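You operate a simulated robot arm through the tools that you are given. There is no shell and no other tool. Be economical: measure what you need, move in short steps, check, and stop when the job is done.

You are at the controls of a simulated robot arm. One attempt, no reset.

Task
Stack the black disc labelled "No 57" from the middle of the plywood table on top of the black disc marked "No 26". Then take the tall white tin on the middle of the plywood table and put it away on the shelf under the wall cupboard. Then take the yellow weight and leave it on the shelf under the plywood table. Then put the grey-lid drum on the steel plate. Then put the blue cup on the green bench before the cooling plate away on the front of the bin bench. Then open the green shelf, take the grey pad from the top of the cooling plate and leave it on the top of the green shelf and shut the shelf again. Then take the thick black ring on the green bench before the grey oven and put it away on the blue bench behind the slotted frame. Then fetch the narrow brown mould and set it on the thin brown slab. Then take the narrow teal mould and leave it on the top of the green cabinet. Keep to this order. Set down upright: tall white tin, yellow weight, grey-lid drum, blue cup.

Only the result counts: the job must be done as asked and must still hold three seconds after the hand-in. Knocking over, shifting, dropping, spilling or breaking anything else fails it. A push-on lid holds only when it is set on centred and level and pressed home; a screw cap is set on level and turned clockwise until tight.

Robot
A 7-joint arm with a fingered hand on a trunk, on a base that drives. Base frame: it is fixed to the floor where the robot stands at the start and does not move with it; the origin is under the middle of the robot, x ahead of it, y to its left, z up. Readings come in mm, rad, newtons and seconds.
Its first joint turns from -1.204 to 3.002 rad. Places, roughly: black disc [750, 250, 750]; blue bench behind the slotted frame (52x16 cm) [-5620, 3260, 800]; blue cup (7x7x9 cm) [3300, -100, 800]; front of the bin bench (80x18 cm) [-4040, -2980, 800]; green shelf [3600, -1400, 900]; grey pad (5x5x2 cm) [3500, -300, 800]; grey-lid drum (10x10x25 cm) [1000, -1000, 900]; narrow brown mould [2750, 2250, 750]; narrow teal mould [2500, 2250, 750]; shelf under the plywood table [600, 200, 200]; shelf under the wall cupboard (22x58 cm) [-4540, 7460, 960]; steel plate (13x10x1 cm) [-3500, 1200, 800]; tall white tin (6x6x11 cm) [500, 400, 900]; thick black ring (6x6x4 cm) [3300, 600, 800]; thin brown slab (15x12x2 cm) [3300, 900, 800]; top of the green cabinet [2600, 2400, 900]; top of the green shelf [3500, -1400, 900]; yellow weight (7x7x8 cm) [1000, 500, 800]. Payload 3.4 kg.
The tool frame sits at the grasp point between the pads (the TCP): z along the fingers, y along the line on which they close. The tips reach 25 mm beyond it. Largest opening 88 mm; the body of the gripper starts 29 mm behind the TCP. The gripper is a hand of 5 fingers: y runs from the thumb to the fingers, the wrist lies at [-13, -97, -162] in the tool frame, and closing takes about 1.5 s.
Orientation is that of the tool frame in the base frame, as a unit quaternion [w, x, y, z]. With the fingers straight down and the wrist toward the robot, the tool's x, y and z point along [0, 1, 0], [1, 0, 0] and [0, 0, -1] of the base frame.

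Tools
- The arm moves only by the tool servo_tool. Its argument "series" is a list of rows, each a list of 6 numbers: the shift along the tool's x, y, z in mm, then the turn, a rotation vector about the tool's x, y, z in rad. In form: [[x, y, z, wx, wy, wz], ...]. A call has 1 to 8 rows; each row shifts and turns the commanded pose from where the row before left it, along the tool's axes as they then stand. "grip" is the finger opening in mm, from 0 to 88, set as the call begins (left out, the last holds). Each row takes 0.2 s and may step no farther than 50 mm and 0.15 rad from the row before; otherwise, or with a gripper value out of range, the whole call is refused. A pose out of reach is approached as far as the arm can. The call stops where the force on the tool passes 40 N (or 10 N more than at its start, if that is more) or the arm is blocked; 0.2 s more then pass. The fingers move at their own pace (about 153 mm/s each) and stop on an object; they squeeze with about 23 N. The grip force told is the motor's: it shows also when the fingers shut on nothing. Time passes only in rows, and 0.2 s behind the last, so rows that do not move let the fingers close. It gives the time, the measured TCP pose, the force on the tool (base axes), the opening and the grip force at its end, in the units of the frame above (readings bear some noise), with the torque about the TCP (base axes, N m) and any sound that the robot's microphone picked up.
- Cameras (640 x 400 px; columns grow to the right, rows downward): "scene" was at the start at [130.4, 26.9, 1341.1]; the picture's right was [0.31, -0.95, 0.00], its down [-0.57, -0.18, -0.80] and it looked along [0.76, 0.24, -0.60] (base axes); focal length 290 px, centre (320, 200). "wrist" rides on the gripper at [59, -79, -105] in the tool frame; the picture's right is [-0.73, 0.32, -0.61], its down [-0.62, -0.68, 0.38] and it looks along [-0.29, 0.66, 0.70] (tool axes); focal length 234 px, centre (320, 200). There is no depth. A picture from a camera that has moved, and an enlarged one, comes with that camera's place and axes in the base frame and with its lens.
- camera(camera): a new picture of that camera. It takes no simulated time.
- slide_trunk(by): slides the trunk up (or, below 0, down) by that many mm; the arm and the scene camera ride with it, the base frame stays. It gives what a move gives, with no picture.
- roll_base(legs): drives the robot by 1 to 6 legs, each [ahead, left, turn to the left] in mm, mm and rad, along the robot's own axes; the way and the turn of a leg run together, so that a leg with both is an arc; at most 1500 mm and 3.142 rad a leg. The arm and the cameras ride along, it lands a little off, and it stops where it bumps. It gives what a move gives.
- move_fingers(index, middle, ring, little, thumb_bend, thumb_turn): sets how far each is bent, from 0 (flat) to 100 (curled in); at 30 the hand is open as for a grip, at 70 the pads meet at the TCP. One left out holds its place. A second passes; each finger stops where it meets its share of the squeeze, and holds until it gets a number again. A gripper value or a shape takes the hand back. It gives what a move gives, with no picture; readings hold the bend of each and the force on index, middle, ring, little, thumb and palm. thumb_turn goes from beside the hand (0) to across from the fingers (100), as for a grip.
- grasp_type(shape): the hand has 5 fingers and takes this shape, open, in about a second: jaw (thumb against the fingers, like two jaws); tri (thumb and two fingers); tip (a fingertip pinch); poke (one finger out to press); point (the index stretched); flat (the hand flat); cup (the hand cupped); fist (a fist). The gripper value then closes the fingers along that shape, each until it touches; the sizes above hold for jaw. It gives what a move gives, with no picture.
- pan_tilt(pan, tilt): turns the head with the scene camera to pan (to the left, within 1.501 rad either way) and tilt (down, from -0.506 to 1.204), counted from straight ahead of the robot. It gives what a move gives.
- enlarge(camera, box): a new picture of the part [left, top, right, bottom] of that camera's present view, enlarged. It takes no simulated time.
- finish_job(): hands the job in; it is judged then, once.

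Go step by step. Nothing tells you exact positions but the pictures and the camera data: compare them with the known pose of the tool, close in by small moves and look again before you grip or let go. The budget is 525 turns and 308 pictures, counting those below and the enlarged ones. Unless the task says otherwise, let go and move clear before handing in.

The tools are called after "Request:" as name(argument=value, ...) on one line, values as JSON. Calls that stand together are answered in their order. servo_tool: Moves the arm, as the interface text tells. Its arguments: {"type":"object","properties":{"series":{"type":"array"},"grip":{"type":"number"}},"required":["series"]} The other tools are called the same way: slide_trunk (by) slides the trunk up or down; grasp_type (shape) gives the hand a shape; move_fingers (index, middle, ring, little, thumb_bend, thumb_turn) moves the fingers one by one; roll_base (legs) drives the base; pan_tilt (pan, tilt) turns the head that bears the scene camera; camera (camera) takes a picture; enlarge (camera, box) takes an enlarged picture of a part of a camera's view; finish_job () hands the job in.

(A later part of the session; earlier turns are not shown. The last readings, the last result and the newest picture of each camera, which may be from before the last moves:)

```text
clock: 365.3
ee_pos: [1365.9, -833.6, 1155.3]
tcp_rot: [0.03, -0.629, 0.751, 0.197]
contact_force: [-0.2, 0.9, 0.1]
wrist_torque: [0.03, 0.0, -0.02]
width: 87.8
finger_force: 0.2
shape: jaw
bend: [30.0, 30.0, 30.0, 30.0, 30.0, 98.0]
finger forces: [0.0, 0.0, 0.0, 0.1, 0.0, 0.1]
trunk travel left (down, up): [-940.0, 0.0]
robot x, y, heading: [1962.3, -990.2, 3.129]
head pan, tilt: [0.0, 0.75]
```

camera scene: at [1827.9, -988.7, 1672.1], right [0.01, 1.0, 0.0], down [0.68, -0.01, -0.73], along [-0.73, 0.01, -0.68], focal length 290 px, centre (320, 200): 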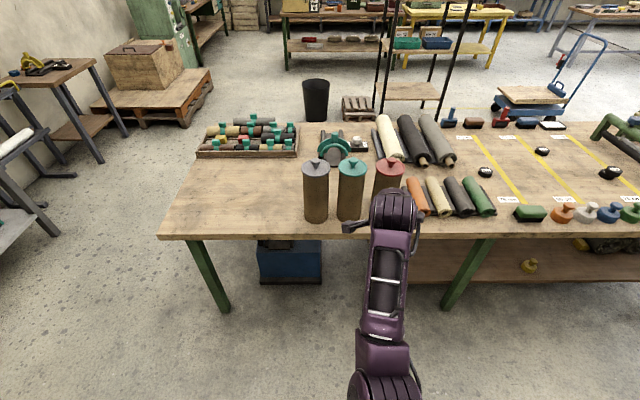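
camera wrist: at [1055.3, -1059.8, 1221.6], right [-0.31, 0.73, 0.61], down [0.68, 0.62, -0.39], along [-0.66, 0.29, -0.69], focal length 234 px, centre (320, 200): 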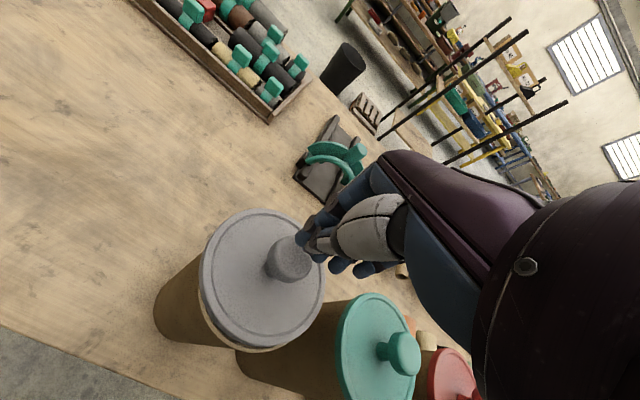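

Request:
servo_tool(series=[[0, 0, 40, 0, 0, 0], [0, 0, 40, 0, 0, 0], [0, 0, 40, 0, 0, 0], [0, -20, 30, 0, 0, 0], [0, -30, 0, 0, 0, 0], [0, -30, 0, 0, 0, 0]])

Request:
camera(camera="scene")

```text
clock: 366.7
ee_pos: [1415.5, -793.3, 998.1]
tcp_rot: [0.03, -0.629, 0.752, 0.198]
contact_force: [0.5, 0.0, 0.4]
wrist_torque: [0.03, 0.02, 0.01]
width: 87.6
finger_force: 0.2
shape: jaw
bend: [30.0, 30.0, 30.0, 30.0, 30.0, 98.0]
finger forces: [0.0, 0.0, 0.0, 0.0, 0.0, 0.0]
trunk travel left (down, up): [-940.0, 0.0]
robot x, y, heading: [1961.2, -988.3, 3.129]
head pan, tilt: [0.0, 0.75]
```

```text
165 pictures are left
camera scene: at [1829.2, -989.2, 1672.3], right [0.01, 1.0, 0.0], down [0.68, -0.01, -0.73], along [-0.73, 0.01, -0.68], focal length 290 px, centre (320, 200)
```

scene: 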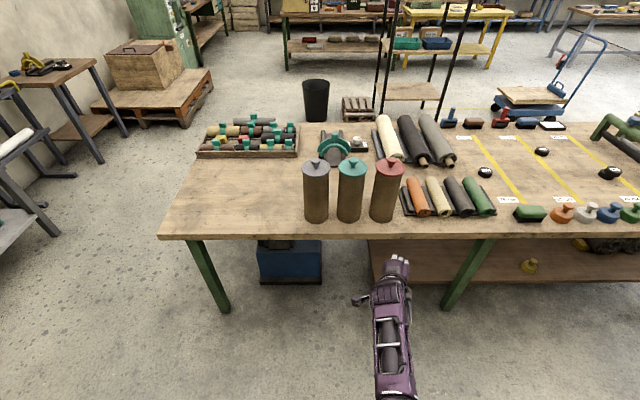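

It moves freely again. Restoring the tool's orientation.

Request:
servo_tool(series=[[0, -10, 0, 0.08, 0.107, -0.056], [0, -10, 0, 0.08, 0.107, -0.056], [0, -10, 0, 0.08, 0.107, -0.056], [0, 0, 0, 0, 0, 0]])

Request:
servo_tool(series=[[30, -30, 0, 0, 0, 0], [30, -30, 0, 0, 0, 0], [30, -30, 0, 0, 0, 0], [30, 0, 0, 0, 0, 0], [30, 0, 0, 0, 0, 0], [0, 0, 0, 0, 0, 0]])

Request:
camera(camera="scene")

```text
clock: 367.7
ee_pos: [1442.9, -796.1, 993.1]
tcp_rot: [0.001, -0.706, 0.708, -0.001]
contact_force: [-0.4, 0.1, 0.6]
wrist_torque: [-0.01, -0.01, 0.01]
width: 88.0
finger_force: 0.0
shape: jaw
bend: [30.0, 30.0, 30.0, 30.0, 30.0, 98.0]
finger forces: [0.1, 0.1, 0.0, 0.0, 0.0, 0.0]
trunk travel left (down, up): [-940.0, 0.0]
robot x, y, heading: [1964.0, -988.4, 3.136]
head pan, tilt: [0.0, 0.75]
```

```text
clock: 369.1
ee_pos: [1530.2, -935.3, 990.2]
tcp_rot: [0.01, -0.705, 0.71, 0.009]
contact_force: [-0.1, -0.4, -0.3]
wrist_torque: [-0.02, 0.03, -0.02]
width: 87.9
finger_force: 0.1
shape: jaw
bend: [30.0, 30.0, 30.0, 30.0, 30.0, 98.0]
finger forces: [0.1, 0.0, 0.0, 0.0, 0.0, 0.0]
trunk travel left (down, up): [-940.0, 0.0]
robot x, y, heading: [1963.3, -985.8, 3.133]
head pan, tilt: [0.0, 0.75]
```

```text
164 pictures are left
camera scene: at [1828.1, -987.9, 1672.1], right [0.01, 1.0, 0.0], down [0.68, -0.01, -0.73], along [-0.73, 0.01, -0.68], focal length 290 px, centre (320, 200)
```

scene: 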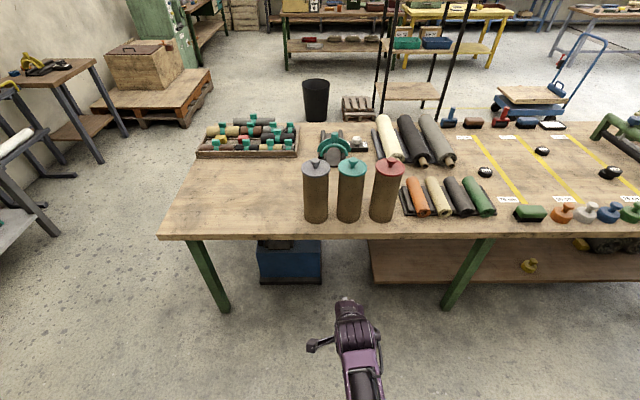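

Posture restored. Level look at the grey lid.

Request:
slide_trunk(by=-400)

Request:
slide_trunk(by=-230)

Request:
pan_tilt(pan=0.0, tilt=0.0)

Request:
enlarge(camera="scene", box=[290, 185, 370, 235])

```text
clock: 373.0
ee_pos: [1531.3, -934.9, 589.4]
tcp_rot: [0.009, -0.706, 0.708, 0.008]
contact_force: [-0.5, -0.6, 0.5]
wrist_torque: [0.0, -0.02, 0.02]
width: 88.0
finger_force: 0.0
shape: jaw
bend: [30.0, 30.0, 30.0, 30.0, 30.0, 98.0]
finger forces: [0.0, 0.0, 0.0, 0.0, 0.1, 0.0]
trunk travel left (down, up): [-540.0, 400.0]
robot x, y, heading: [1963.9, -988.1, 3.135]
head pan, tilt: [0.0, 0.75]
```

```text
clock: 375.4
ee_pos: [1531.5, -935.4, 360.1]
tcp_rot: [0.01, -0.705, 0.71, 0.009]
contact_force: [-0.5, -0.5, -0.4]
wrist_torque: [-0.01, -0.01, -0.01]
width: 88.0
finger_force: 0.0
shape: jaw
bend: [30.0, 30.0, 30.0, 30.0, 30.0, 98.0]
finger forces: [0.0, 0.0, 0.1, 0.0, 0.0, 0.0]
trunk travel left (down, up): [-310.0, 630.0]
robot x, y, heading: [1960.3, -988.9, 3.135]
head pan, tilt: [0.0, 0.75]
```

```text
clock: 376.5
ee_pos: [1530.0, -934.8, 358.9]
tcp_rot: [0.009, -0.706, 0.709, 0.008]
contact_force: [-0.6, 0.1, -0.2]
wrist_torque: [0.0, 0.01, 0.0]
width: 87.8
finger_force: 0.1
shape: jaw
bend: [30.0, 30.0, 30.0, 30.0, 30.0, 98.0]
finger forces: [0.0, 0.0, 0.0, 0.0, 0.0, 0.0]
trunk travel left (down, up): [-310.0, 630.0]
robot x, y, heading: [1958.3, -993.4, 3.129]
head pan, tilt: [0.0, 0.0]
```

```text
8.00 times, centred on (330, 210) of scene
camera zoom: at [1820.5, -989.0, 1110.1], right [0.01, 1.0, 0.0], down [0.0, 0.0, -1.0], along [-1.0, 0.01, 0.0], focal length 2316 px, centre (240, 120)
```

zoom: 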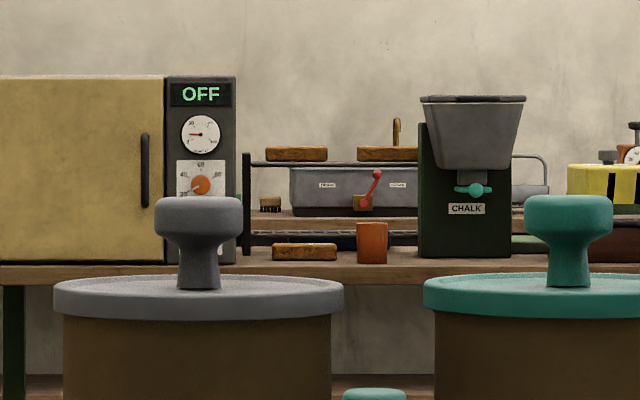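

From level, the grey lid now sits flat and at the same height as the teal one. I still need to verify centring and press it home. Raise again and approach with the base closer than before.

Request:
slide_trunk(by=400)

Request:
slide_trunk(by=220)

Request:
servo_tool(series=[[0, 0, -40, 0, 0.024, 0], [0, 0, -40, 0, 0, 0], [20, 20, -40, 0, 0, 0], [20, 25, -40, 0, 0, 0], [15, 25, -20, 0, 0, 0], [0, 0, 0, 0, 0, 0]])

Request:
pan_tilt(pan=0.0, tilt=0.75)

Request:
camera(camera="scene")

```text
clock: 380.3
ee_pos: [1530.7, -934.3, 759.0]
tcp_rot: [0.009, -0.705, 0.709, 0.008]
contact_force: [-0.4, -0.1, -0.1]
wrist_torque: [0.0, -0.03, -0.01]
width: 88.0
finger_force: 0.1
shape: jaw
bend: [30.0, 30.0, 30.0, 30.0, 30.0, 98.0]
finger forces: [0.0, 0.1, 0.0, 0.0, 0.0, 0.1]
trunk travel left (down, up): [-710.0, 230.0]
robot x, y, heading: [1963.4, -992.1, 3.129]
head pan, tilt: [0.0, 0.0]
```

```text
clock: 382.6
ee_pos: [1530.6, -934.4, 979.6]
tcp_rot: [0.009, -0.705, 0.709, 0.008]
contact_force: [0.2, -0.3, 0.5]
wrist_torque: [-0.01, 0.02, -0.02]
width: 88.1
finger_force: 0.0
shape: jaw
bend: [30.0, 30.0, 30.0, 30.0, 30.0, 98.0]
finger forces: [0.0, 0.0, 0.0, 0.0, 0.0, 0.1]
trunk travel left (down, up): [-930.0, 10.0]
robot x, y, heading: [1966.6, -995.6, 3.136]
head pan, tilt: [0.0, 0.0]
```

```text
refused: row 4 steps farther than a row can; nothing moved
```

```text
clock: 383.8
ee_pos: [1532.0, -935.1, 979.9]
tcp_rot: [0.01, -0.706, 0.708, 0.01]
contact_force: [0.5, 1.0, -0.2]
wrist_torque: [-0.02, 0.01, 0.02]
width: 88.0
finger_force: 0.0
shape: jaw
bend: [30.0, 30.0, 30.0, 30.0, 30.0, 98.0]
finger forces: [0.0, 0.0, 0.1, 0.0, 0.0, 0.1]
trunk travel left (down, up): [-930.0, 10.0]
robot x, y, heading: [1961.9, -989.4, 3.132]
head pan, tilt: [0.0, 0.75]
```

```text
162 pictures are left
camera scene: at [1827.6, -989.0, 1662.2], right [0.01, 1.0, 0.0], down [0.68, -0.01, -0.73], along [-0.73, 0.01, -0.68], focal length 290 px, centre (320, 200)
```

scene: 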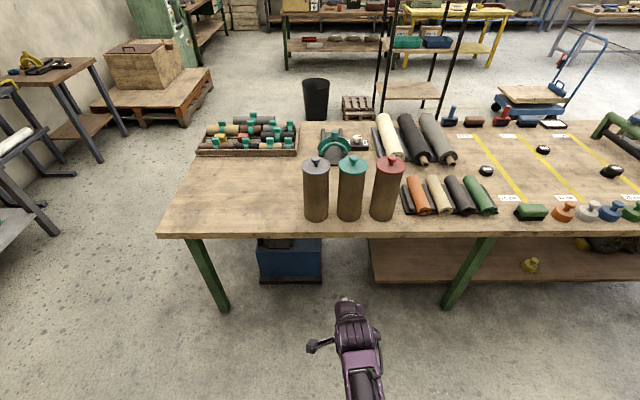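

Request:
servo_tool(series=[[0, 0, -40, 0, 0.024, 0], [0, 0, -45, 0, 0, 0], [20, 15, -35, 0, 0, 0], [20, 20, -35, 0, 0, 0], [15, 30, -20, 0, 0, 0], [0, 0, 0, 0, 0, 0]])

Request:
roll_base(legs=[[450, 0, 0]])

```text
clock: 384.6
ee_pos: [1515.3, -892.0, 1073.2]
tcp_rot: [0.068, -0.699, 0.71, 0.058]
contact_force: [0.1, -0.5, 0.0]
wrist_torque: [-0.02, -0.05, -0.03]
width: 87.8
finger_force: 0.1
shape: jaw
bend: [30.0, 30.0, 30.0, 30.0, 30.0, 98.0]
finger forces: [0.0, 0.0, 0.1, 0.0, 0.0, 0.1]
out of reach, approached as far as the arm can: row 4
trunk travel left (down, up): [-930.0, 10.0]
robot x, y, heading: [1960.1, -987.8, 3.136]
head pan, tilt: [0.0, 0.75]
stopped in row 4: the arm was blocked; the commanded pose is now the measured one
```

```text
clock: 387.4
ee_pos: [1072.1, -890.5, 1075.9]
tcp_rot: [0.066, -0.699, 0.709, 0.061]
contact_force: [12.3, -2.3, 26.7]
wrist_torque: [0.1, 1.11, 0.04]
width: 84.8
finger_force: 0.0
shape: jaw
bend: [31.0, 32.0, 30.0, 30.0, 30.0, 98.0]
finger forces: [19.5, 8.7, 0.1, 0.0, 0.1, 0.0]
trunk travel left (down, up): [-930.0, 10.0]
robot x, y, heading: [1516.8, -989.6, 3.134]
head pan, tilt: [0.0, 0.75]
```

That bundled drive brought the hand into contact. Check before doing anything.

Request:
camera(camera="scene")

Request:
camera(camera="wrist")

```text
161 pictures are left
camera scene: at [1388.4, -987.2, 1663.1], right [0.01, 1.0, 0.0], down [0.68, 0.0, -0.74], along [-0.74, 0.01, -0.68], focal length 290 px, centre (320, 200)
```

scene: 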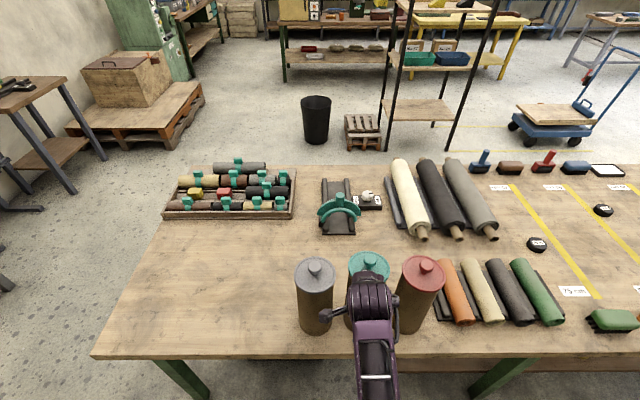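

```text
160 pictures are left
camera wrist: at [1151.5, -969.0, 1170.2], right [-0.32, 0.61, 0.72], down [0.69, 0.67, -0.26], along [-0.65, 0.42, -0.64], focal length 234 px, centre (320, 200)
```

wrist: 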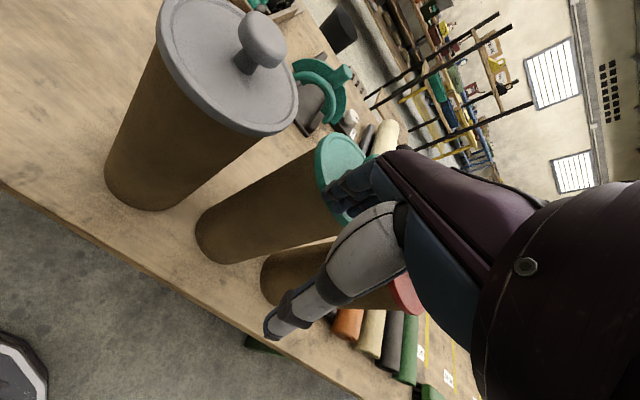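

The fingers touch the near edge of the teal drum's lid; it is still standing. Back straight off.

Request:
roll_base(legs=[[-250, 0, 0]])

Request:
camera(camera="scene")

```text
clock: 389.2
ee_pos: [1315.9, -891.0, 1074.5]
tcp_rot: [0.067, -0.7, 0.709, 0.057]
contact_force: [-0.1, 0.3, -0.5]
wrist_torque: [0.0, -0.01, -0.02]
width: 87.9
finger_force: 0.0
shape: jaw
bend: [30.0, 30.0, 30.0, 30.0, 30.0, 98.0]
finger forces: [0.1, 0.0, 0.1, 0.0, 0.0, 0.0]
trunk travel left (down, up): [-930.0, 10.0]
robot x, y, heading: [1765.2, -989.1, 3.139]
head pan, tilt: [0.0, 0.75]
```

```text
159 pictures are left
camera scene: at [1626.4, -987.3, 1662.0], right [0.01, 1.0, 0.0], down [0.68, -0.01, -0.73], along [-0.73, 0.01, -0.68], focal length 290 px, centre (320, 200)
```

scene: 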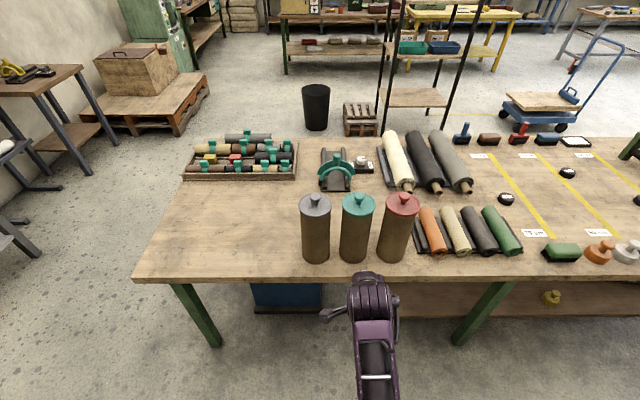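

The teal drum appears unmoved. Next I'll fold the arm near the body to recover the original elbow-out posture.

Request:
servo_tool(series=[[0, 0, 45, 0, 0, 0], [0, 0, 45, 0, 0, 0], [0, 0, 30, 0.0, 0.06, 0], [0, 0, 0, 0.0, 0.06, 0], [30, -30, 0, 0, 0, 0], [30, -30, 0, 0, 0, 0], [30, -30, 0, 0, 0, 0], [30, -30, 0, 0, 0, 0]])

Request:
servo_tool(series=[[30, -30, 0, 0, 0, 0], [30, -30, 0, 0, 0, 0], [30, 0, 0, 0, 0, 0], [0, 0, 0, 0, 0, 0]])

Request:
camera(camera="scene")

```text
clock: 390.9
ee_pos: [1426.7, -909.3, 936.2]
tcp_rot: [-0.081, 0.72, -0.684, -0.089]
contact_force: [-0.7, 0.4, 0.3]
wrist_torque: [0.01, 0.03, -0.03]
width: 88.0
finger_force: 0.0
shape: jaw
bend: [30.0, 30.0, 30.0, 30.0, 30.0, 98.0]
finger forces: [0.1, 0.0, 0.0, 0.0, 0.0, 0.0]
trunk travel left (down, up): [-930.0, 10.0]
robot x, y, heading: [1762.7, -987.6, 3.132]
head pan, tilt: [0.0, 0.75]
stopped in row 8: the arm was blocked; the commanded pose is now the measured one
```

```text
clock: 391.6
ee_pos: [1397.9, -894.9, 952.3]
tcp_rot: [-0.073, 0.724, -0.65, -0.218]
contact_force: [0.3, 0.7, -0.3]
wrist_torque: [0.02, -0.01, -0.01]
width: 87.6
finger_force: 0.0
shape: jaw
bend: [30.0, 30.0, 30.0, 30.0, 30.0, 98.0]
finger forces: [0.0, 0.0, 0.0, 0.0, 0.0, 0.1]
trunk travel left (down, up): [-930.0, 10.0]
robot x, y, heading: [1761.6, -989.8, 3.138]
head pan, tilt: [0.0, 0.75]
stopped in row 3: the arm was blocked; the commanded pose is now the measured one
```

```text
158 pictures are left
camera scene: at [1627.5, -987.4, 1662.8], right [0.01, 1.0, 0.0], down [0.68, -0.01, -0.73], along [-0.73, 0.01, -0.68], focal length 290 px, centre (320, 200)
```

scene: 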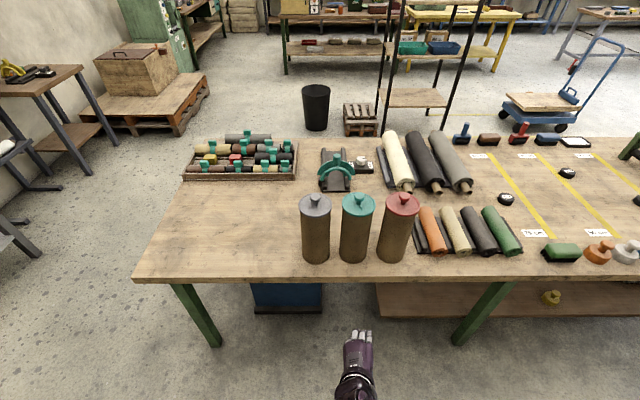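

Request:
pan_tilt(pan=-0.4, tilt=1.15)

Request:
camera(camera="scene")

```text
clock: 392.5
ee_pos: [1397.1, -895.8, 951.5]
tcp_rot: [-0.074, 0.725, -0.649, -0.217]
contact_force: [0.3, -0.6, 0.8]
wrist_torque: [0.01, 0.02, 0.0]
width: 87.8
finger_force: 0.2
shape: jaw
bend: [30.0, 30.0, 30.0, 30.0, 30.0, 98.0]
finger forces: [0.1, 0.1, 0.0, 0.1, 0.0, 0.1]
trunk travel left (down, up): [-930.0, 10.0]
robot x, y, heading: [1766.6, -991.9, 3.137]
head pan, tilt: [-0.4, 1.15]
```

```text
157 pictures are left
camera scene: at [1655.9, -964.5, 1633.3], right [0.4, 0.92, 0.0], down [0.84, -0.36, -0.41], along [-0.38, 0.16, -0.91], focal length 290 px, centre (320, 200)
```

scene: 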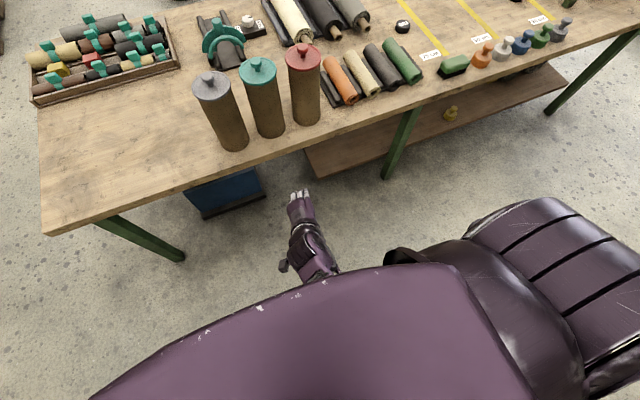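

The elbow has dropped under the chest. I'll swing the hand out to the right to bring the elbow out again.

Request:
servo_tool(series=[[-45, 0, 0, 0, 0, 0], [-45, 0, 0, 0, 0, 0], [-45, 0, 0, 0, 0, 0], [-45, 0, 0, 0, 0, 0], [-45, 0, 0, 0, 0, 0], [-45, 0, 0, 0, 0, 0]])

Request:
camera(camera="scene")

```text
clock: 393.9
ee_pos: [1381.1, -649.5, 1060.4]
tcp_rot: [-0.072, 0.725, -0.65, -0.215]
contact_force: [0.4, -0.2, 0.3]
wrist_torque: [0.0, 0.01, -0.02]
width: 88.1
finger_force: 0.1
shape: jaw
bend: [30.0, 30.0, 30.0, 30.0, 30.0, 98.0]
finger forces: [0.0, 0.1, 0.1, 0.0, 0.0, 0.0]
trunk travel left (down, up): [-930.0, 10.0]
robot x, y, heading: [1761.2, -992.5, 3.138]
head pan, tilt: [-0.4, 1.15]
```

```text
156 pictures are left
camera scene: at [1656.0, -962.2, 1633.2], right [0.4, 0.92, 0.0], down [0.84, -0.36, -0.41], along [-0.38, 0.16, -0.91], focal length 290 px, centre (320, 200)
```

scene: 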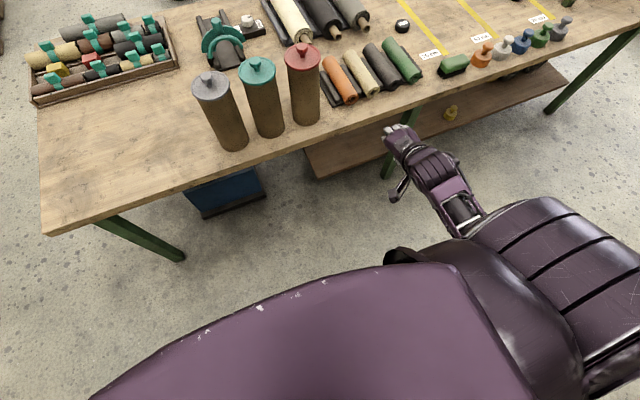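

Request:
servo_tool(series=[[-20, 0, 0, 0.051, 0.101, 0.028], [-20, 0, 0, 0.051, 0.101, 0.028], [-20, 0, 0, 0.051, 0.101, 0.028], [-20, 0, 0, 0.051, 0.101, 0.028], [0, 0, 0, 0, 0, 0]])

Request:
camera(camera="scene")

```text
clock: 395.1
ee_pos: [1377.1, -575.8, 1082.1]
tcp_rot: [0.0, -0.705, 0.709, 0.002]
contact_force: [0.4, 0.5, -0.9]
wrist_torque: [0.02, 0.03, -0.02]
width: 88.1
finger_force: 0.0
shape: jaw
bend: [30.0, 30.0, 30.0, 30.0, 30.0, 98.0]
finger forces: [0.0, 0.0, 0.0, 0.0, 0.0, 0.1]
trunk travel left (down, up): [-930.0, 10.0]
robot x, y, heading: [1767.0, -989.7, 3.132]
head pan, tilt: [-0.4, 1.15]
```

```text
155 pictures are left
camera scene: at [1656.2, -964.8, 1633.3], right [0.4, 0.92, 0.0], down [0.84, -0.36, -0.41], along [-0.38, 0.16, -0.91], focal length 290 px, centre (320, 200)
```

scene: 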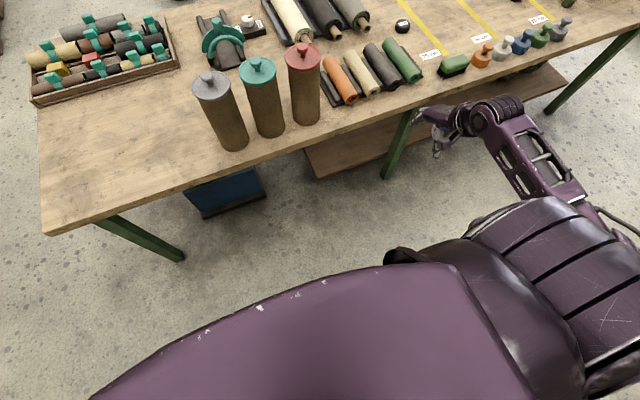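

The elbow is out to the right again. Bring the hand back to centre and up.

Request:
servo_tool(series=[[45, 0, 0, 0, 0, 0], [45, 0, -10, 0, 0, 0], [45, 0, -15, 0, 0, 0], [45, 0, -15, 0, 0, 0], [45, 0, -15, 0, 0, 0], [45, 0, -15, 0, 0, 0], [45, 0, -15, 0, 0, 0], [45, 0, -10, 0, 0, 0]])

Request:
camera(camera="scene")

```text
clock: 396.9
ee_pos: [1376.2, -936.8, 1173.5]
tcp_rot: [0.003, -0.704, 0.71, 0.002]
contact_force: [-0.2, -0.5, 0.5]
wrist_torque: [-0.02, -0.01, -0.01]
width: 87.8
finger_force: 0.0
shape: jaw
bend: [30.0, 30.0, 30.0, 30.0, 30.0, 98.0]
finger forces: [0.0, 0.0, 0.1, 0.0, 0.0, 0.0]
trunk travel left (down, up): [-930.0, 10.0]
robot x, y, heading: [1761.0, -989.4, 3.137]
head pan, tilt: [-0.4, 1.15]
```

```text
154 pictures are left
camera scene: at [1655.0, -966.7, 1633.2], right [0.4, 0.92, 0.0], down [0.84, -0.36, -0.41], along [-0.37, 0.16, -0.91], focal length 290 px, centre (320, 200)
```

scene: 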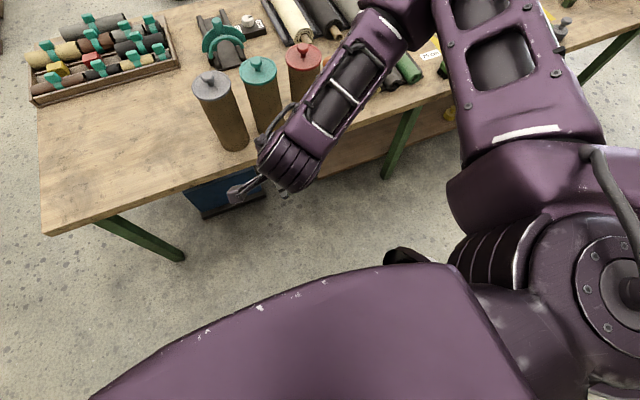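

Good. Drive 250 mm closer (hand at z≈1173, well above the drums).

Request:
roll_base(legs=[[250, 0, 0]])

Request:
servo_tool(series=[[20, 40, 0, 0, 0, 0], [20, 40, 0, 0, 0, 0], [18, 40, 0, 0, 0, 0], [0, 25, 0, 0, 0, 0], [0, 0, 0, 0, 0, 0]])

```text
clock: 398.7
ee_pos: [1129.4, -934.5, 1174.8]
tcp_rot: [0.001, -0.706, 0.709, 0.003]
contact_force: [0.1, 0.6, -0.7]
wrist_torque: [0.0, 0.02, -0.01]
width: 87.8
finger_force: 0.0
shape: jaw
bend: [30.0, 30.0, 30.0, 30.0, 30.0, 98.0]
finger forces: [0.0, 0.0, 0.1, 0.1, 0.0, 0.0]
trunk travel left (down, up): [-930.0, 10.0]
robot x, y, heading: [1512.5, -980.5, 3.134]
head pan, tilt: [-0.4, 1.15]
```

```text
clock: 399.9
ee_pos: [982.3, -989.6, 1173.3]
tcp_rot: [0.002, -0.705, 0.709, 0.003]
contact_force: [0.7, -0.2, 0.2]
wrist_torque: [0.02, 0.03, -0.02]
width: 87.9
finger_force: 0.2
shape: jaw
bend: [30.0, 30.0, 30.0, 30.0, 30.0, 98.0]
finger forces: [0.0, 0.1, 0.0, 0.1, 0.1, 0.1]
trunk travel left (down, up): [-930.0, 10.0]
robot x, y, heading: [1514.2, -987.8, 3.129]
head pan, tilt: [-0.4, 1.15]
```

Lower to the reference height (z≈1105) and compare with the first (home) picture.

Request:
servo_tool(series=[[4, 4, 30, 0, 0, 0], [0, 0, 30, 0, 0, 0], [0, 0, 8, 0, 0, 0], [0, 0, 0, 0, 0, 0]])

Request:
camera(camera="wrist")

```text
clock: 400.9
ee_pos: [978.1, -994.4, 1105.7]
tcp_rot: [0.002, -0.705, 0.709, 0.003]
contact_force: [0.0, -0.6, 0.5]
wrist_torque: [0.03, -0.04, -0.01]
width: 87.8
finger_force: 0.1
shape: jaw
bend: [30.0, 30.0, 30.0, 30.0, 30.0, 98.0]
finger forces: [0.1, 0.1, 0.0, 0.1, 0.0, 0.1]
trunk travel left (down, up): [-930.0, 10.0]
robot x, y, heading: [1515.3, -987.6, 3.13]
head pan, tilt: [-0.4, 1.15]
```

```text
153 pictures are left
camera wrist: at [1057.6, -1055.0, 1210.0], right [-0.32, 0.72, 0.61], down [0.68, 0.62, -0.38], along [-0.66, 0.3, -0.69], focal length 234 px, centre (320, 200)
```

wrist: 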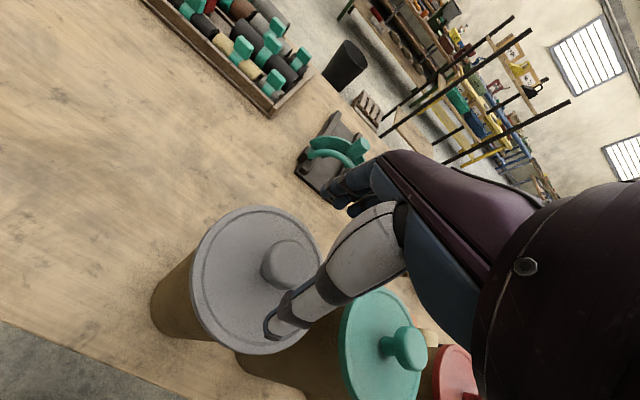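

The lid matches its home position within ~1–2 mm. I'll close the fingers and press squarely on the knob.

Request:
servo_tool(series=[[0, 0, -40, 0, 0, 0], [2.5, -9, 0, 0, 0, 0], [0, 0, 0, 0, 0, 0], [0, 0, 0, 0, 0, 0], [0, 0, 0, 0, 0, 0], [0, 0, 0, 0, 0, 0], [0, 0, 0, 0, 0, 0]])

Request:
servo_tool(series=[[0, 0, 0, 0, 0, 0], [0, 0, 0, 0, 0, 0], [0, 0, 0, 0, 0, 0], [0, 0, 0, 0, 0, 0], [0, 0, 0, 0, 0, 0], [0, 0, 0, 0, 0, 0], [0, 0, 25, 0, 0, 0], [0, 0, 0, 0, 0, 0]], grip=0)

Request:
camera(camera="wrist")

```text
clock: 402.5
ee_pos: [987.8, -997.3, 1147.2]
tcp_rot: [0.002, -0.705, 0.709, 0.004]
contact_force: [-0.5, -0.1, 0.5]
wrist_torque: [0.03, -0.01, 0.02]
width: 87.8
finger_force: 0.1
shape: jaw
bend: [30.0, 30.0, 30.0, 30.0, 30.0, 98.0]
finger forces: [0.1, 0.0, 0.1, 0.0, 0.1, 0.1]
trunk travel left (down, up): [-930.0, 10.0]
robot x, y, heading: [1516.3, -986.5, 3.133]
head pan, tilt: [-0.4, 1.15]
```

```text
clock: 404.3
ee_pos: [987.4, -996.8, 1122.3]
tcp_rot: [0.002, -0.706, 0.709, 0.003]
contact_force: [0.4, -0.4, -0.7]
wrist_torque: [0.02, 0.06, 0.04]
width: 0.3
finger_force: 22.5
shape: jaw
bend: [70.0, 70.0, 70.0, 70.0, 37.0, 100.0]
finger forces: [0.0, 0.0, 0.0, 0.0, 0.0, 0.0]
trunk travel left (down, up): [-930.0, 10.0]
robot x, y, heading: [1513.2, -985.4, 3.14]
head pan, tilt: [-0.4, 1.15]
```

```text
152 pictures are left
camera wrist: at [1067.0, -1057.9, 1225.3], right [-0.32, 0.72, 0.61], down [0.68, 0.62, -0.38], along [-0.66, 0.3, -0.69], focal length 234 px, centre (320, 200)
```

wrist: 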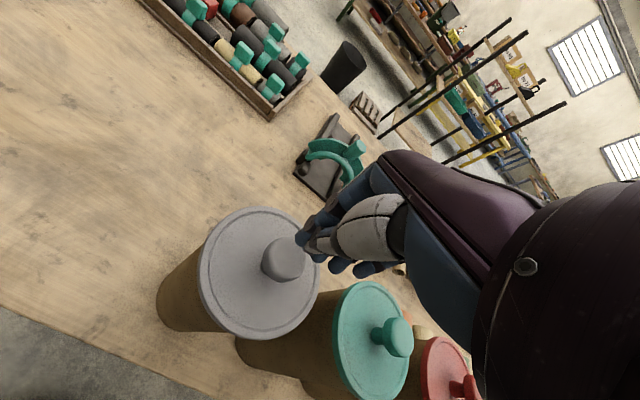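

Request:
servo_tool(series=[[0, 0, 5, 0, 0, 0], [0, 0, 5, 0, 0, 0], [0, 0, 0, 0, 0, 0]])

Request:
servo_tool(series=[[0, 0, 4, 0, 0, 0], [0, 0, 0, 0, 0, 0]])

```text
clock: 405.1
ee_pos: [986.3, -996.5, 1111.6]
tcp_rot: [0.002, -0.705, 0.709, 0.003]
contact_force: [-1.0, 0.4, 0.0]
wrist_torque: [0.01, -0.01, -0.02]
width: 0.0
finger_force: 23.1
shape: jaw
bend: [70.0, 70.0, 70.0, 70.0, 37.0, 100.0]
finger forces: [0.0, 0.1, 0.0, 0.0, 0.1, 0.0]
trunk travel left (down, up): [-930.0, 10.0]
robot x, y, heading: [1512.1, -986.8, 3.139]
head pan, tilt: [-0.4, 1.15]
```

```text
clock: 405.7
ee_pos: [986.7, -997.9, 1108.0]
tcp_rot: [0.003, -0.705, 0.709, 0.003]
contact_force: [-0.8, -0.1, 1.3]
wrist_torque: [-0.01, 0.0, -0.02]
width: 0.0
finger_force: 23.4
shape: jaw
bend: [70.0, 70.0, 70.0, 70.0, 37.0, 100.0]
finger forces: [0.1, 0.0, 0.0, 0.1, 0.0, 0.0]
trunk travel left (down, up): [-930.0, 10.0]
robot x, y, heading: [1509.8, -985.1, 3.134]
head pan, tilt: [-0.4, 1.15]
```

Request:
servo_tool(series=[[0, 0, 3, 0, 0, 0], [0, 0, 3, 0, 0, 0], [0, 0, 0, 0, 0, 0]])

Request:
servo_tool(series=[[0, 0, 3, 0, 0, 0], [0, 0, 0, 0, 0, 0]])

```text
clock: 406.5
ee_pos: [987.4, -998.0, 1106.6]
tcp_rot: [-0.005, -0.705, 0.709, 0.006]
contact_force: [-11.4, 0.0, 37.8]
wrist_torque: [0.02, 0.37, 0.02]
width: 0.0
finger_force: 23.0
shape: jaw
bend: [70.0, 70.0, 70.0, 70.0, 37.0, 100.0]
finger forces: [32.0, 26.3, 0.1, 0.0, 0.1, 0.1]
trunk travel left (down, up): [-930.0, 10.0]
robot x, y, heading: [1512.3, -986.6, 3.136]
head pan, tilt: [-0.4, 1.15]
heard: snap
```

```text
clock: 406.9
ee_pos: [984.5, -998.6, 1106.7]
tcp_rot: [-0.008, -0.706, 0.708, 0.007]
contact_force: [5.9, 0.7, 15.3]
wrist_torque: [0.04, -0.14, 0.0]
width: 0.0
finger_force: 23.1
shape: jaw
bend: [70.0, 70.0, 70.0, 70.0, 37.0, 100.0]
finger forces: [0.1, 18.9, 0.0, 0.1, 0.0, 0.1]
trunk travel left (down, up): [-930.0, 10.0]
robot x, y, heading: [1508.9, -985.9, 3.136]
head pan, tilt: [-0.4, 1.15]
stopped in row 2: the force on the tool passed its limit (the readings are from after the stop); the commanded pose is now the measured one
```

"Snap": the lid is home. Now I must carry the drum by its body (~94 mm), so I'll use a horizontal "handshake" side grasp with the fingers opened wider. First back off and reorient in free space.

Request:
servo_tool(series=[[0, 0, -30, 0.015, 0, 0], [0, 0, -40, 0, 0, 0], [0, 0, 0, 0, 0, 0]])

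Request:
roll_base(legs=[[-420, 0, 0]])

Request:
slide_trunk(by=-150)

Request:
servo_tool(series=[[0, -20, 0, -0.0864, 0.0864, 0.0864], [0, 0, 0, -0.0864, 0.0864, 0.0864], [0, 0, 0, -0.0864, 0.0864, 0.0864], [0, 0, 0, -0.0864, 0.0864, 0.0864], [0, 0, 0, -0.0864, 0.0864, 0.0864], [0, 0, 0, -0.0864, 0.0864, 0.0864], [0, 0, 0, -0.0864, 0.0864, 0.0864]])

```text
clock: 407.7
ee_pos: [983.9, -998.1, 1172.6]
tcp_rot: [0.001, -0.705, 0.709, 0.0]
contact_force: [0.5, 0.2, 0.0]
wrist_torque: [0.0, 0.02, 0.0]
width: 0.0
finger_force: 22.7
shape: jaw
bend: [70.0, 70.0, 70.0, 70.0, 37.0, 100.0]
finger forces: [0.1, 0.1, 0.0, 0.0, 0.0, 0.0]
trunk travel left (down, up): [-930.0, 10.0]
robot x, y, heading: [1514.5, -987.4, 3.136]
head pan, tilt: [-0.4, 1.15]
```

```text
clock: 410.3
ee_pos: [1403.2, -1000.1, 1172.4]
tcp_rot: [0.002, -0.705, 0.709, 0.0]
contact_force: [-0.4, -0.1, 0.3]
wrist_torque: [0.01, -0.01, 0.01]
width: 0.1
finger_force: 23.0
shape: jaw
bend: [70.0, 70.0, 70.0, 70.0, 37.0, 100.0]
finger forces: [0.0, 0.0, 0.0, 0.0, 0.0, 0.0]
trunk travel left (down, up): [-930.0, 10.0]
robot x, y, heading: [1932.7, -992.9, 3.131]
head pan, tilt: [-0.4, 1.15]
```

```text
clock: 412.1
ee_pos: [1403.0, -1001.5, 1023.6]
tcp_rot: [0.0, -0.704, 0.71, 0.001]
contact_force: [0.5, 0.0, 1.7]
wrist_torque: [0.04, 0.0, 0.03]
width: 0.0
finger_force: 22.3
shape: jaw
bend: [70.0, 70.0, 70.0, 70.0, 37.0, 100.0]
finger forces: [0.0, 0.0, 0.1, 0.1, 0.0, 0.0]
trunk travel left (down, up): [-780.0, 160.0]
robot x, y, heading: [1932.1, -987.6, 3.133]
head pan, tilt: [-0.4, 1.15]
```

```text
clock: 413.6
ee_pos: [1335.3, -992.9, 1019.6]
tcp_rot: [-0.407, -0.407, 0.818, 0.001]
contact_force: [-0.4, 0.1, -0.7]
wrist_torque: [0.02, -0.02, -0.02]
width: 0.2
finger_force: 23.4
shape: jaw
bend: [70.0, 70.0, 70.0, 70.0, 37.0, 100.0]
finger forces: [0.1, 0.0, 0.0, 0.1, 0.0, 0.1]
out of reach, approached as far as the arm can: row 5, 6, 7
trunk travel left (down, up): [-780.0, 160.0]
robot x, y, heading: [1935.4, -987.4, 3.134]
head pan, tilt: [-0.4, 1.15]
```

Request:
servo_tool(series=[[0, 0, 0, -0.0864, 0.0864, 0.0864], [0, 0, 0, -0.0864, 0.0864, 0.0864], [0, 0, 0, -0.0864, 0.0864, 0.0864], [0, 0, 0, -0.0864, 0.0864, 0.0864], [0, 0, 0, -0.0864, 0.0864, 0.0864], [0, 0, 0, -0.0864, 0.0864, 0.0864], [0, 0, 0, -0.0864, 0.0864, 0.0864]])

Request:
pan_tilt(pan=-0.2, tilt=0.7)

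Request:
camera(camera="scene")

```text
clock: 415.2
ee_pos: [1310.8, -985.5, 1011.6]
tcp_rot: [-0.662, -0.08, 0.746, 0.004]
contact_force: [-0.4, 0.7, -0.5]
wrist_torque: [0.01, 0.0, 0.01]
width: 0.0
finger_force: 23.1
shape: jaw
bend: [70.0, 70.0, 70.0, 70.0, 38.0, 100.0]
finger forces: [0.0, 0.0, 0.0, 0.0, 0.0, 0.0]
out of reach, approached as far as the arm can: row 1, 6, 7
trunk travel left (down, up): [-780.0, 160.0]
robot x, y, heading: [1932.7, -992.0, 3.134]
head pan, tilt: [-0.4, 1.15]
```

```text
clock: 416.1
ee_pos: [1311.4, -987.1, 1014.3]
tcp_rot: [-0.663, -0.079, 0.744, 0.004]
contact_force: [-0.5, 0.7, -0.4]
wrist_torque: [0.0, -0.03, -0.03]
width: 0.0
finger_force: 23.1
shape: jaw
bend: [70.0, 70.0, 70.0, 70.0, 38.0, 100.0]
finger forces: [0.0, 0.0, 0.0, 0.0, 0.0, 0.0]
trunk travel left (down, up): [-780.0, 160.0]
robot x, y, heading: [1935.2, -984.9, 3.132]
head pan, tilt: [-0.201, 0.7]
```

```text
151 pictures are left
camera scene: at [1797.9, -971.7, 1516.3], right [0.21, 0.98, 0.0], down [0.63, -0.13, -0.76], along [-0.75, 0.16, -0.64], focal length 290 px, centre (320, 200)
```

scene: 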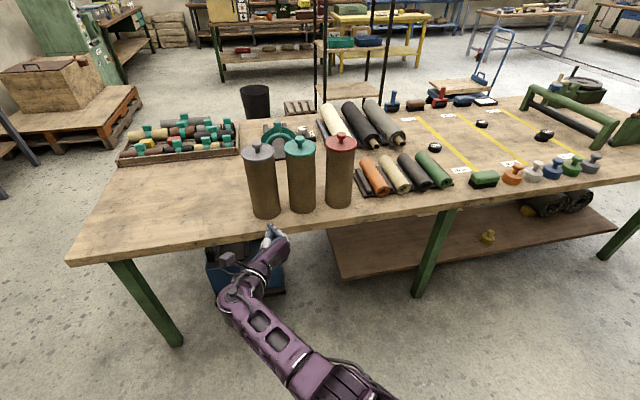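

The handshake pose is nearly reached. Finish the rotation and open the fingers wide.

Request:
servo_tool(series=[[0, 0, 10, -0.054, 0.057, 0.0595], [0, 0, 10, -0.054, 0.057, 0.0595], [0, 0, 0, 0, 0, 0]])

Request:
move_fingers(index=12, middle=12, ring=12, little=12, thumb_bend=12, thumb_turn=100)

Request:
camera(camera="scene")

Request:
camera(camera="wrist")

```text
clock: 417.1
ee_pos: [1311.3, -923.3, 1060.8]
tcp_rot: [0.711, 0.024, -0.702, -0.03]
contact_force: [1.0, -0.9, 0.7]
wrist_torque: [0.01, -0.02, 0.01]
width: 0.0
finger_force: 22.9
shape: jaw
bend: [70.0, 70.0, 70.0, 70.0, 38.0, 100.0]
finger forces: [0.0, 0.0, 0.1, 0.0, 0.1, 0.1]
out of reach, approached as far as the arm can: row 1, 2
trunk travel left (down, up): [-780.0, 160.0]
robot x, y, heading: [1934.9, -989.2, 3.126]
head pan, tilt: [-0.201, 0.7]
stopped in row 3: the arm was blocked; the commanded pose is now the measured one
```

```text
clock: 418.1
ee_pos: [1312.3, -926.0, 1059.2]
tcp_rot: [0.711, 0.025, -0.702, -0.03]
contact_force: [-0.5, -0.5, -0.3]
wrist_torque: [-0.01, 0.0, -0.01]
width: 117.3
finger_force: 0.0
shape: fingers
bend: [12.0, 12.0, 12.0, 12.0, 12.0, 96.0]
finger forces: [0.0, 0.1, 0.1, 0.1, 0.0, 0.0]
trunk travel left (down, up): [-780.0, 160.0]
robot x, y, heading: [1930.3, -987.1, 3.135]
head pan, tilt: [-0.201, 0.7]
```

```text
150 pictures are left
camera scene: at [1797.8, -971.8, 1516.4], right [0.21, 0.98, 0.0], down [0.63, -0.13, -0.76], along [-0.75, 0.16, -0.64], focal length 290 px, centre (320, 200)
```

scene: 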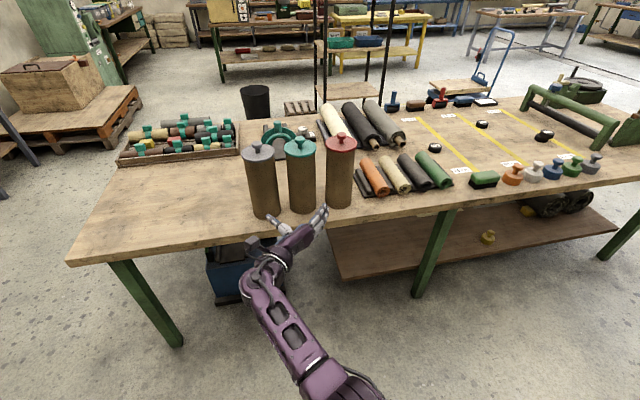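

```text
149 pictures are left
camera wrist: at [1417.9, -1010.1, 1109.5], right [0.6, 0.37, -0.71], down [-0.4, -0.63, -0.67], along [-0.69, 0.68, -0.23], focal length 234 px, centre (320, 200)
```

wrist: 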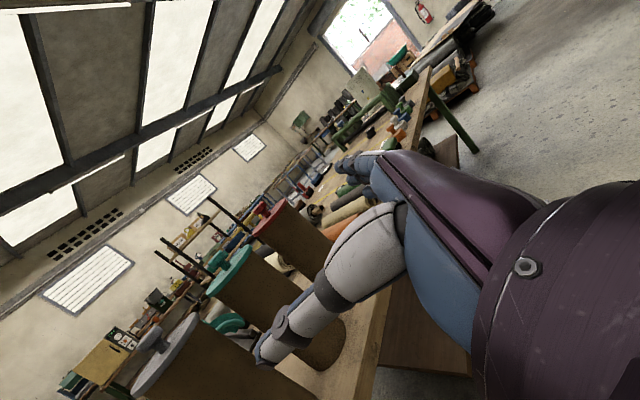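

The hand is horizontal with thumb left and fingers right. I'll narrow the opening slightly, lower to mid-drum height, align sideways and approach partway.

Request:
move_fingers(index=20, middle=20, ring=20, little=20, thumb_bend=20)

Request:
slide_trunk(by=-125)

Request:
roll_base(legs=[[190, 70, 0]])

Request:
camera(camera="scene")

Request:
camera(camera="wrist")

```text
clock: 419.1
ee_pos: [1312.6, -925.1, 1059.0]
tcp_rot: [0.71, 0.024, -0.703, -0.031]
contact_force: [0.5, -0.2, 0.4]
wrist_torque: [0.01, -0.02, 0.0]
width: 103.8
finger_force: 0.0
shape: fingers
bend: [20.0, 20.0, 20.0, 20.0, 20.0, 97.0]
finger forces: [0.1, 0.0, 0.0, 0.0, 0.1, 0.0]
trunk travel left (down, up): [-780.0, 160.0]
robot x, y, heading: [1930.6, -987.3, 3.135]
head pan, tilt: [-0.201, 0.7]
```

```text
clock: 420.7
ee_pos: [1312.5, -925.8, 933.5]
tcp_rot: [0.711, 0.025, -0.702, -0.031]
contact_force: [1.3, 0.5, 0.3]
wrist_torque: [-0.01, 0.03, -0.01]
width: 104.1
finger_force: 0.2
shape: fingers
bend: [20.0, 20.0, 20.0, 20.0, 20.0, 97.0]
finger forces: [0.1, 0.0, 0.0, 0.0, 0.0, 0.0]
trunk travel left (down, up): [-655.0, 285.0]
robot x, y, heading: [1934.7, -990.4, 3.131]
head pan, tilt: [-0.201, 0.7]
```

```text
clock: 422.3
ee_pos: [1122.4, -992.1, 932.0]
tcp_rot: [0.71, 0.025, -0.703, -0.032]
contact_force: [0.2, 0.7, 0.0]
wrist_torque: [-0.02, 0.02, 0.03]
width: 104.2
finger_force: 0.0
shape: fingers
bend: [20.0, 20.0, 20.0, 20.0, 20.0, 97.0]
finger forces: [0.1, 0.1, 0.0, 0.0, 0.0, 0.0]
trunk travel left (down, up): [-655.0, 285.0]
robot x, y, heading: [1743.9, -1059.5, 3.134]
head pan, tilt: [-0.201, 0.7]
```

```text
148 pictures are left
camera scene: at [1605.8, -1040.2, 1391.3], right [0.21, 0.98, 0.0], down [0.63, -0.13, -0.76], along [-0.75, 0.16, -0.64], focal length 290 px, centre (320, 200)
```

scene: 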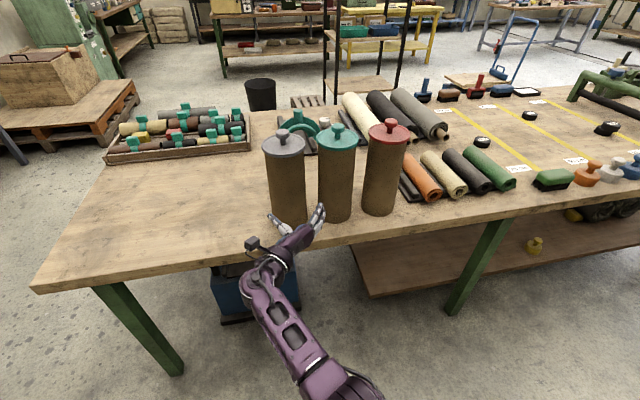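

```text
147 pictures are left
camera wrist: at [1226.2, -1078.0, 983.7], right [0.6, 0.37, -0.7], down [-0.4, -0.63, -0.67], along [-0.69, 0.68, -0.23], focal length 234 px, centre (320, 200)
```

wrist: 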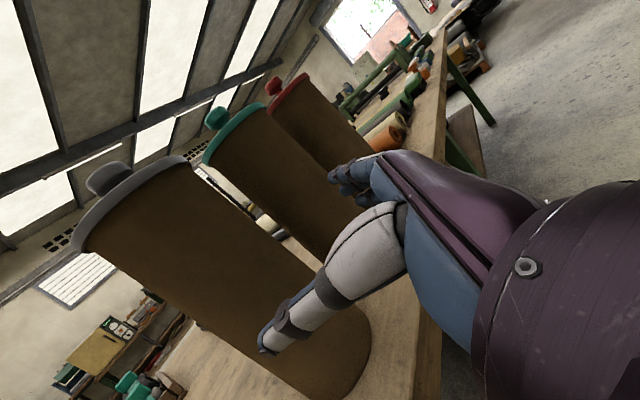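

Alignment looks right. The hand is rolled about 4.6°, so I'll level it before closing in.

Request:
servo_tool(series=[[0, 0, 0, 0, 0, 0.04], [0, 0, 0, 0, 0, 0.04], [0, 0, 0, 0, 0, 0]])

```text
clock: 423.1
ee_pos: [1118.2, -986.6, 932.9]
tcp_rot: [0.711, -0.001, -0.703, -0.008]
contact_force: [-0.9, 0.4, 0.6]
wrist_torque: [0.02, 0.04, 0.0]
width: 103.9
finger_force: 0.1
shape: fingers
bend: [20.0, 20.0, 20.0, 20.0, 20.0, 97.0]
finger forces: [0.0, 0.0, 0.0, 0.0, 0.0, 0.0]
trunk travel left (down, up): [-655.0, 285.0]
robot x, y, heading: [1740.4, -1059.1, 3.132]
head pan, tilt: [-0.201, 0.7]
```

Request:
roll_base(legs=[[60, 9, 0]])

Request:
camera(camera="wrist")

Request:
enlarge(camera="scene", box=[230, 120, 390, 260])

```text
clock: 424.1
ee_pos: [1059.9, -996.4, 932.6]
tcp_rot: [0.712, -0.002, -0.703, -0.008]
contact_force: [0.0, 0.0, -0.3]
wrist_torque: [0.02, 0.01, -0.01]
width: 103.9
finger_force: 0.0
shape: fingers
bend: [20.0, 20.0, 20.0, 20.0, 20.0, 97.0]
finger forces: [0.1, 0.1, 0.0, 0.0, 0.1, 0.0]
trunk travel left (down, up): [-655.0, 285.0]
robot x, y, heading: [1680.8, -1065.8, 3.131]
head pan, tilt: [-0.201, 0.7]
```

```text
146 pictures are left
camera wrist: at [1164.5, -1077.5, 988.8], right [0.6, 0.32, -0.73], down [-0.4, -0.67, -0.62], along [-0.69, 0.67, -0.28], focal length 234 px, centre (320, 200)
```

wrist: 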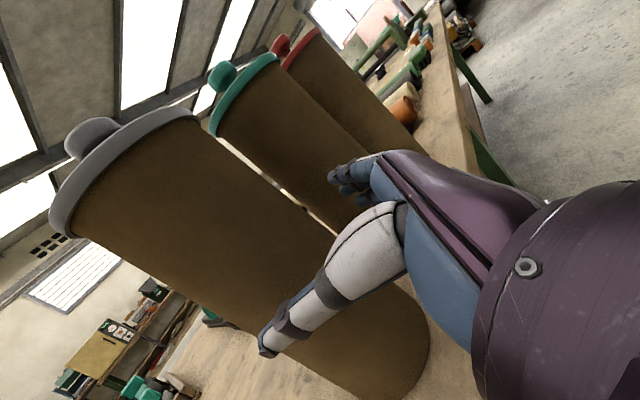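

```text
2.86 times, centred on (310, 190) of scene
camera zoom: at [1545.0, -1048.6, 1391.2], right [0.21, 0.98, 0.0], down [0.63, -0.13, -0.76], along [-0.75, 0.16, -0.65], focal length 827 px, centre (349, 229)
```

zoom: 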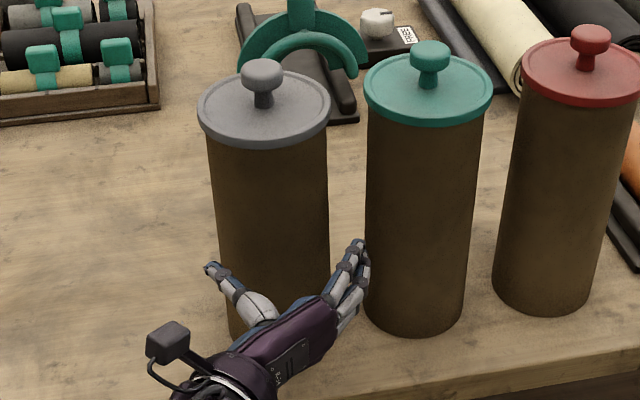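

The fingers are entering the gap. Shift 3 mm left and advance the final 48 mm.

Request:
roll_base(legs=[[48, 3, 0]])

Request:
enlarge(camera="scene", box=[230, 140, 390, 280])

```text
clock: 425.0
ee_pos: [1010.9, -997.1, 932.0]
tcp_rot: [0.711, -0.001, -0.703, -0.008]
contact_force: [1.7, -0.9, 0.4]
wrist_torque: [-0.02, -0.01, -0.01]
width: 104.4
finger_force: 0.2
shape: fingers
bend: [20.0, 20.0, 20.0, 20.0, 19.0, 97.0]
finger forces: [0.0, 0.0, 0.1, 0.1, 1.2, 0.1]
trunk travel left (down, up): [-655.0, 285.0]
robot x, y, heading: [1634.3, -1070.1, 3.13]
head pan, tilt: [-0.201, 0.7]
```

```text
2.86 times, centred on (310, 210) of scene
camera zoom: at [1497.2, -1051.0, 1391.2], right [0.21, 0.98, 0.0], down [0.63, -0.13, -0.76], along [-0.75, 0.16, -0.65], focal length 827 px, centre (349, 171)
```

zoom: 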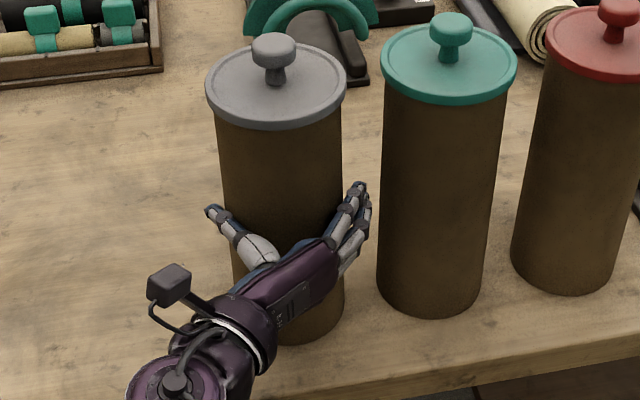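

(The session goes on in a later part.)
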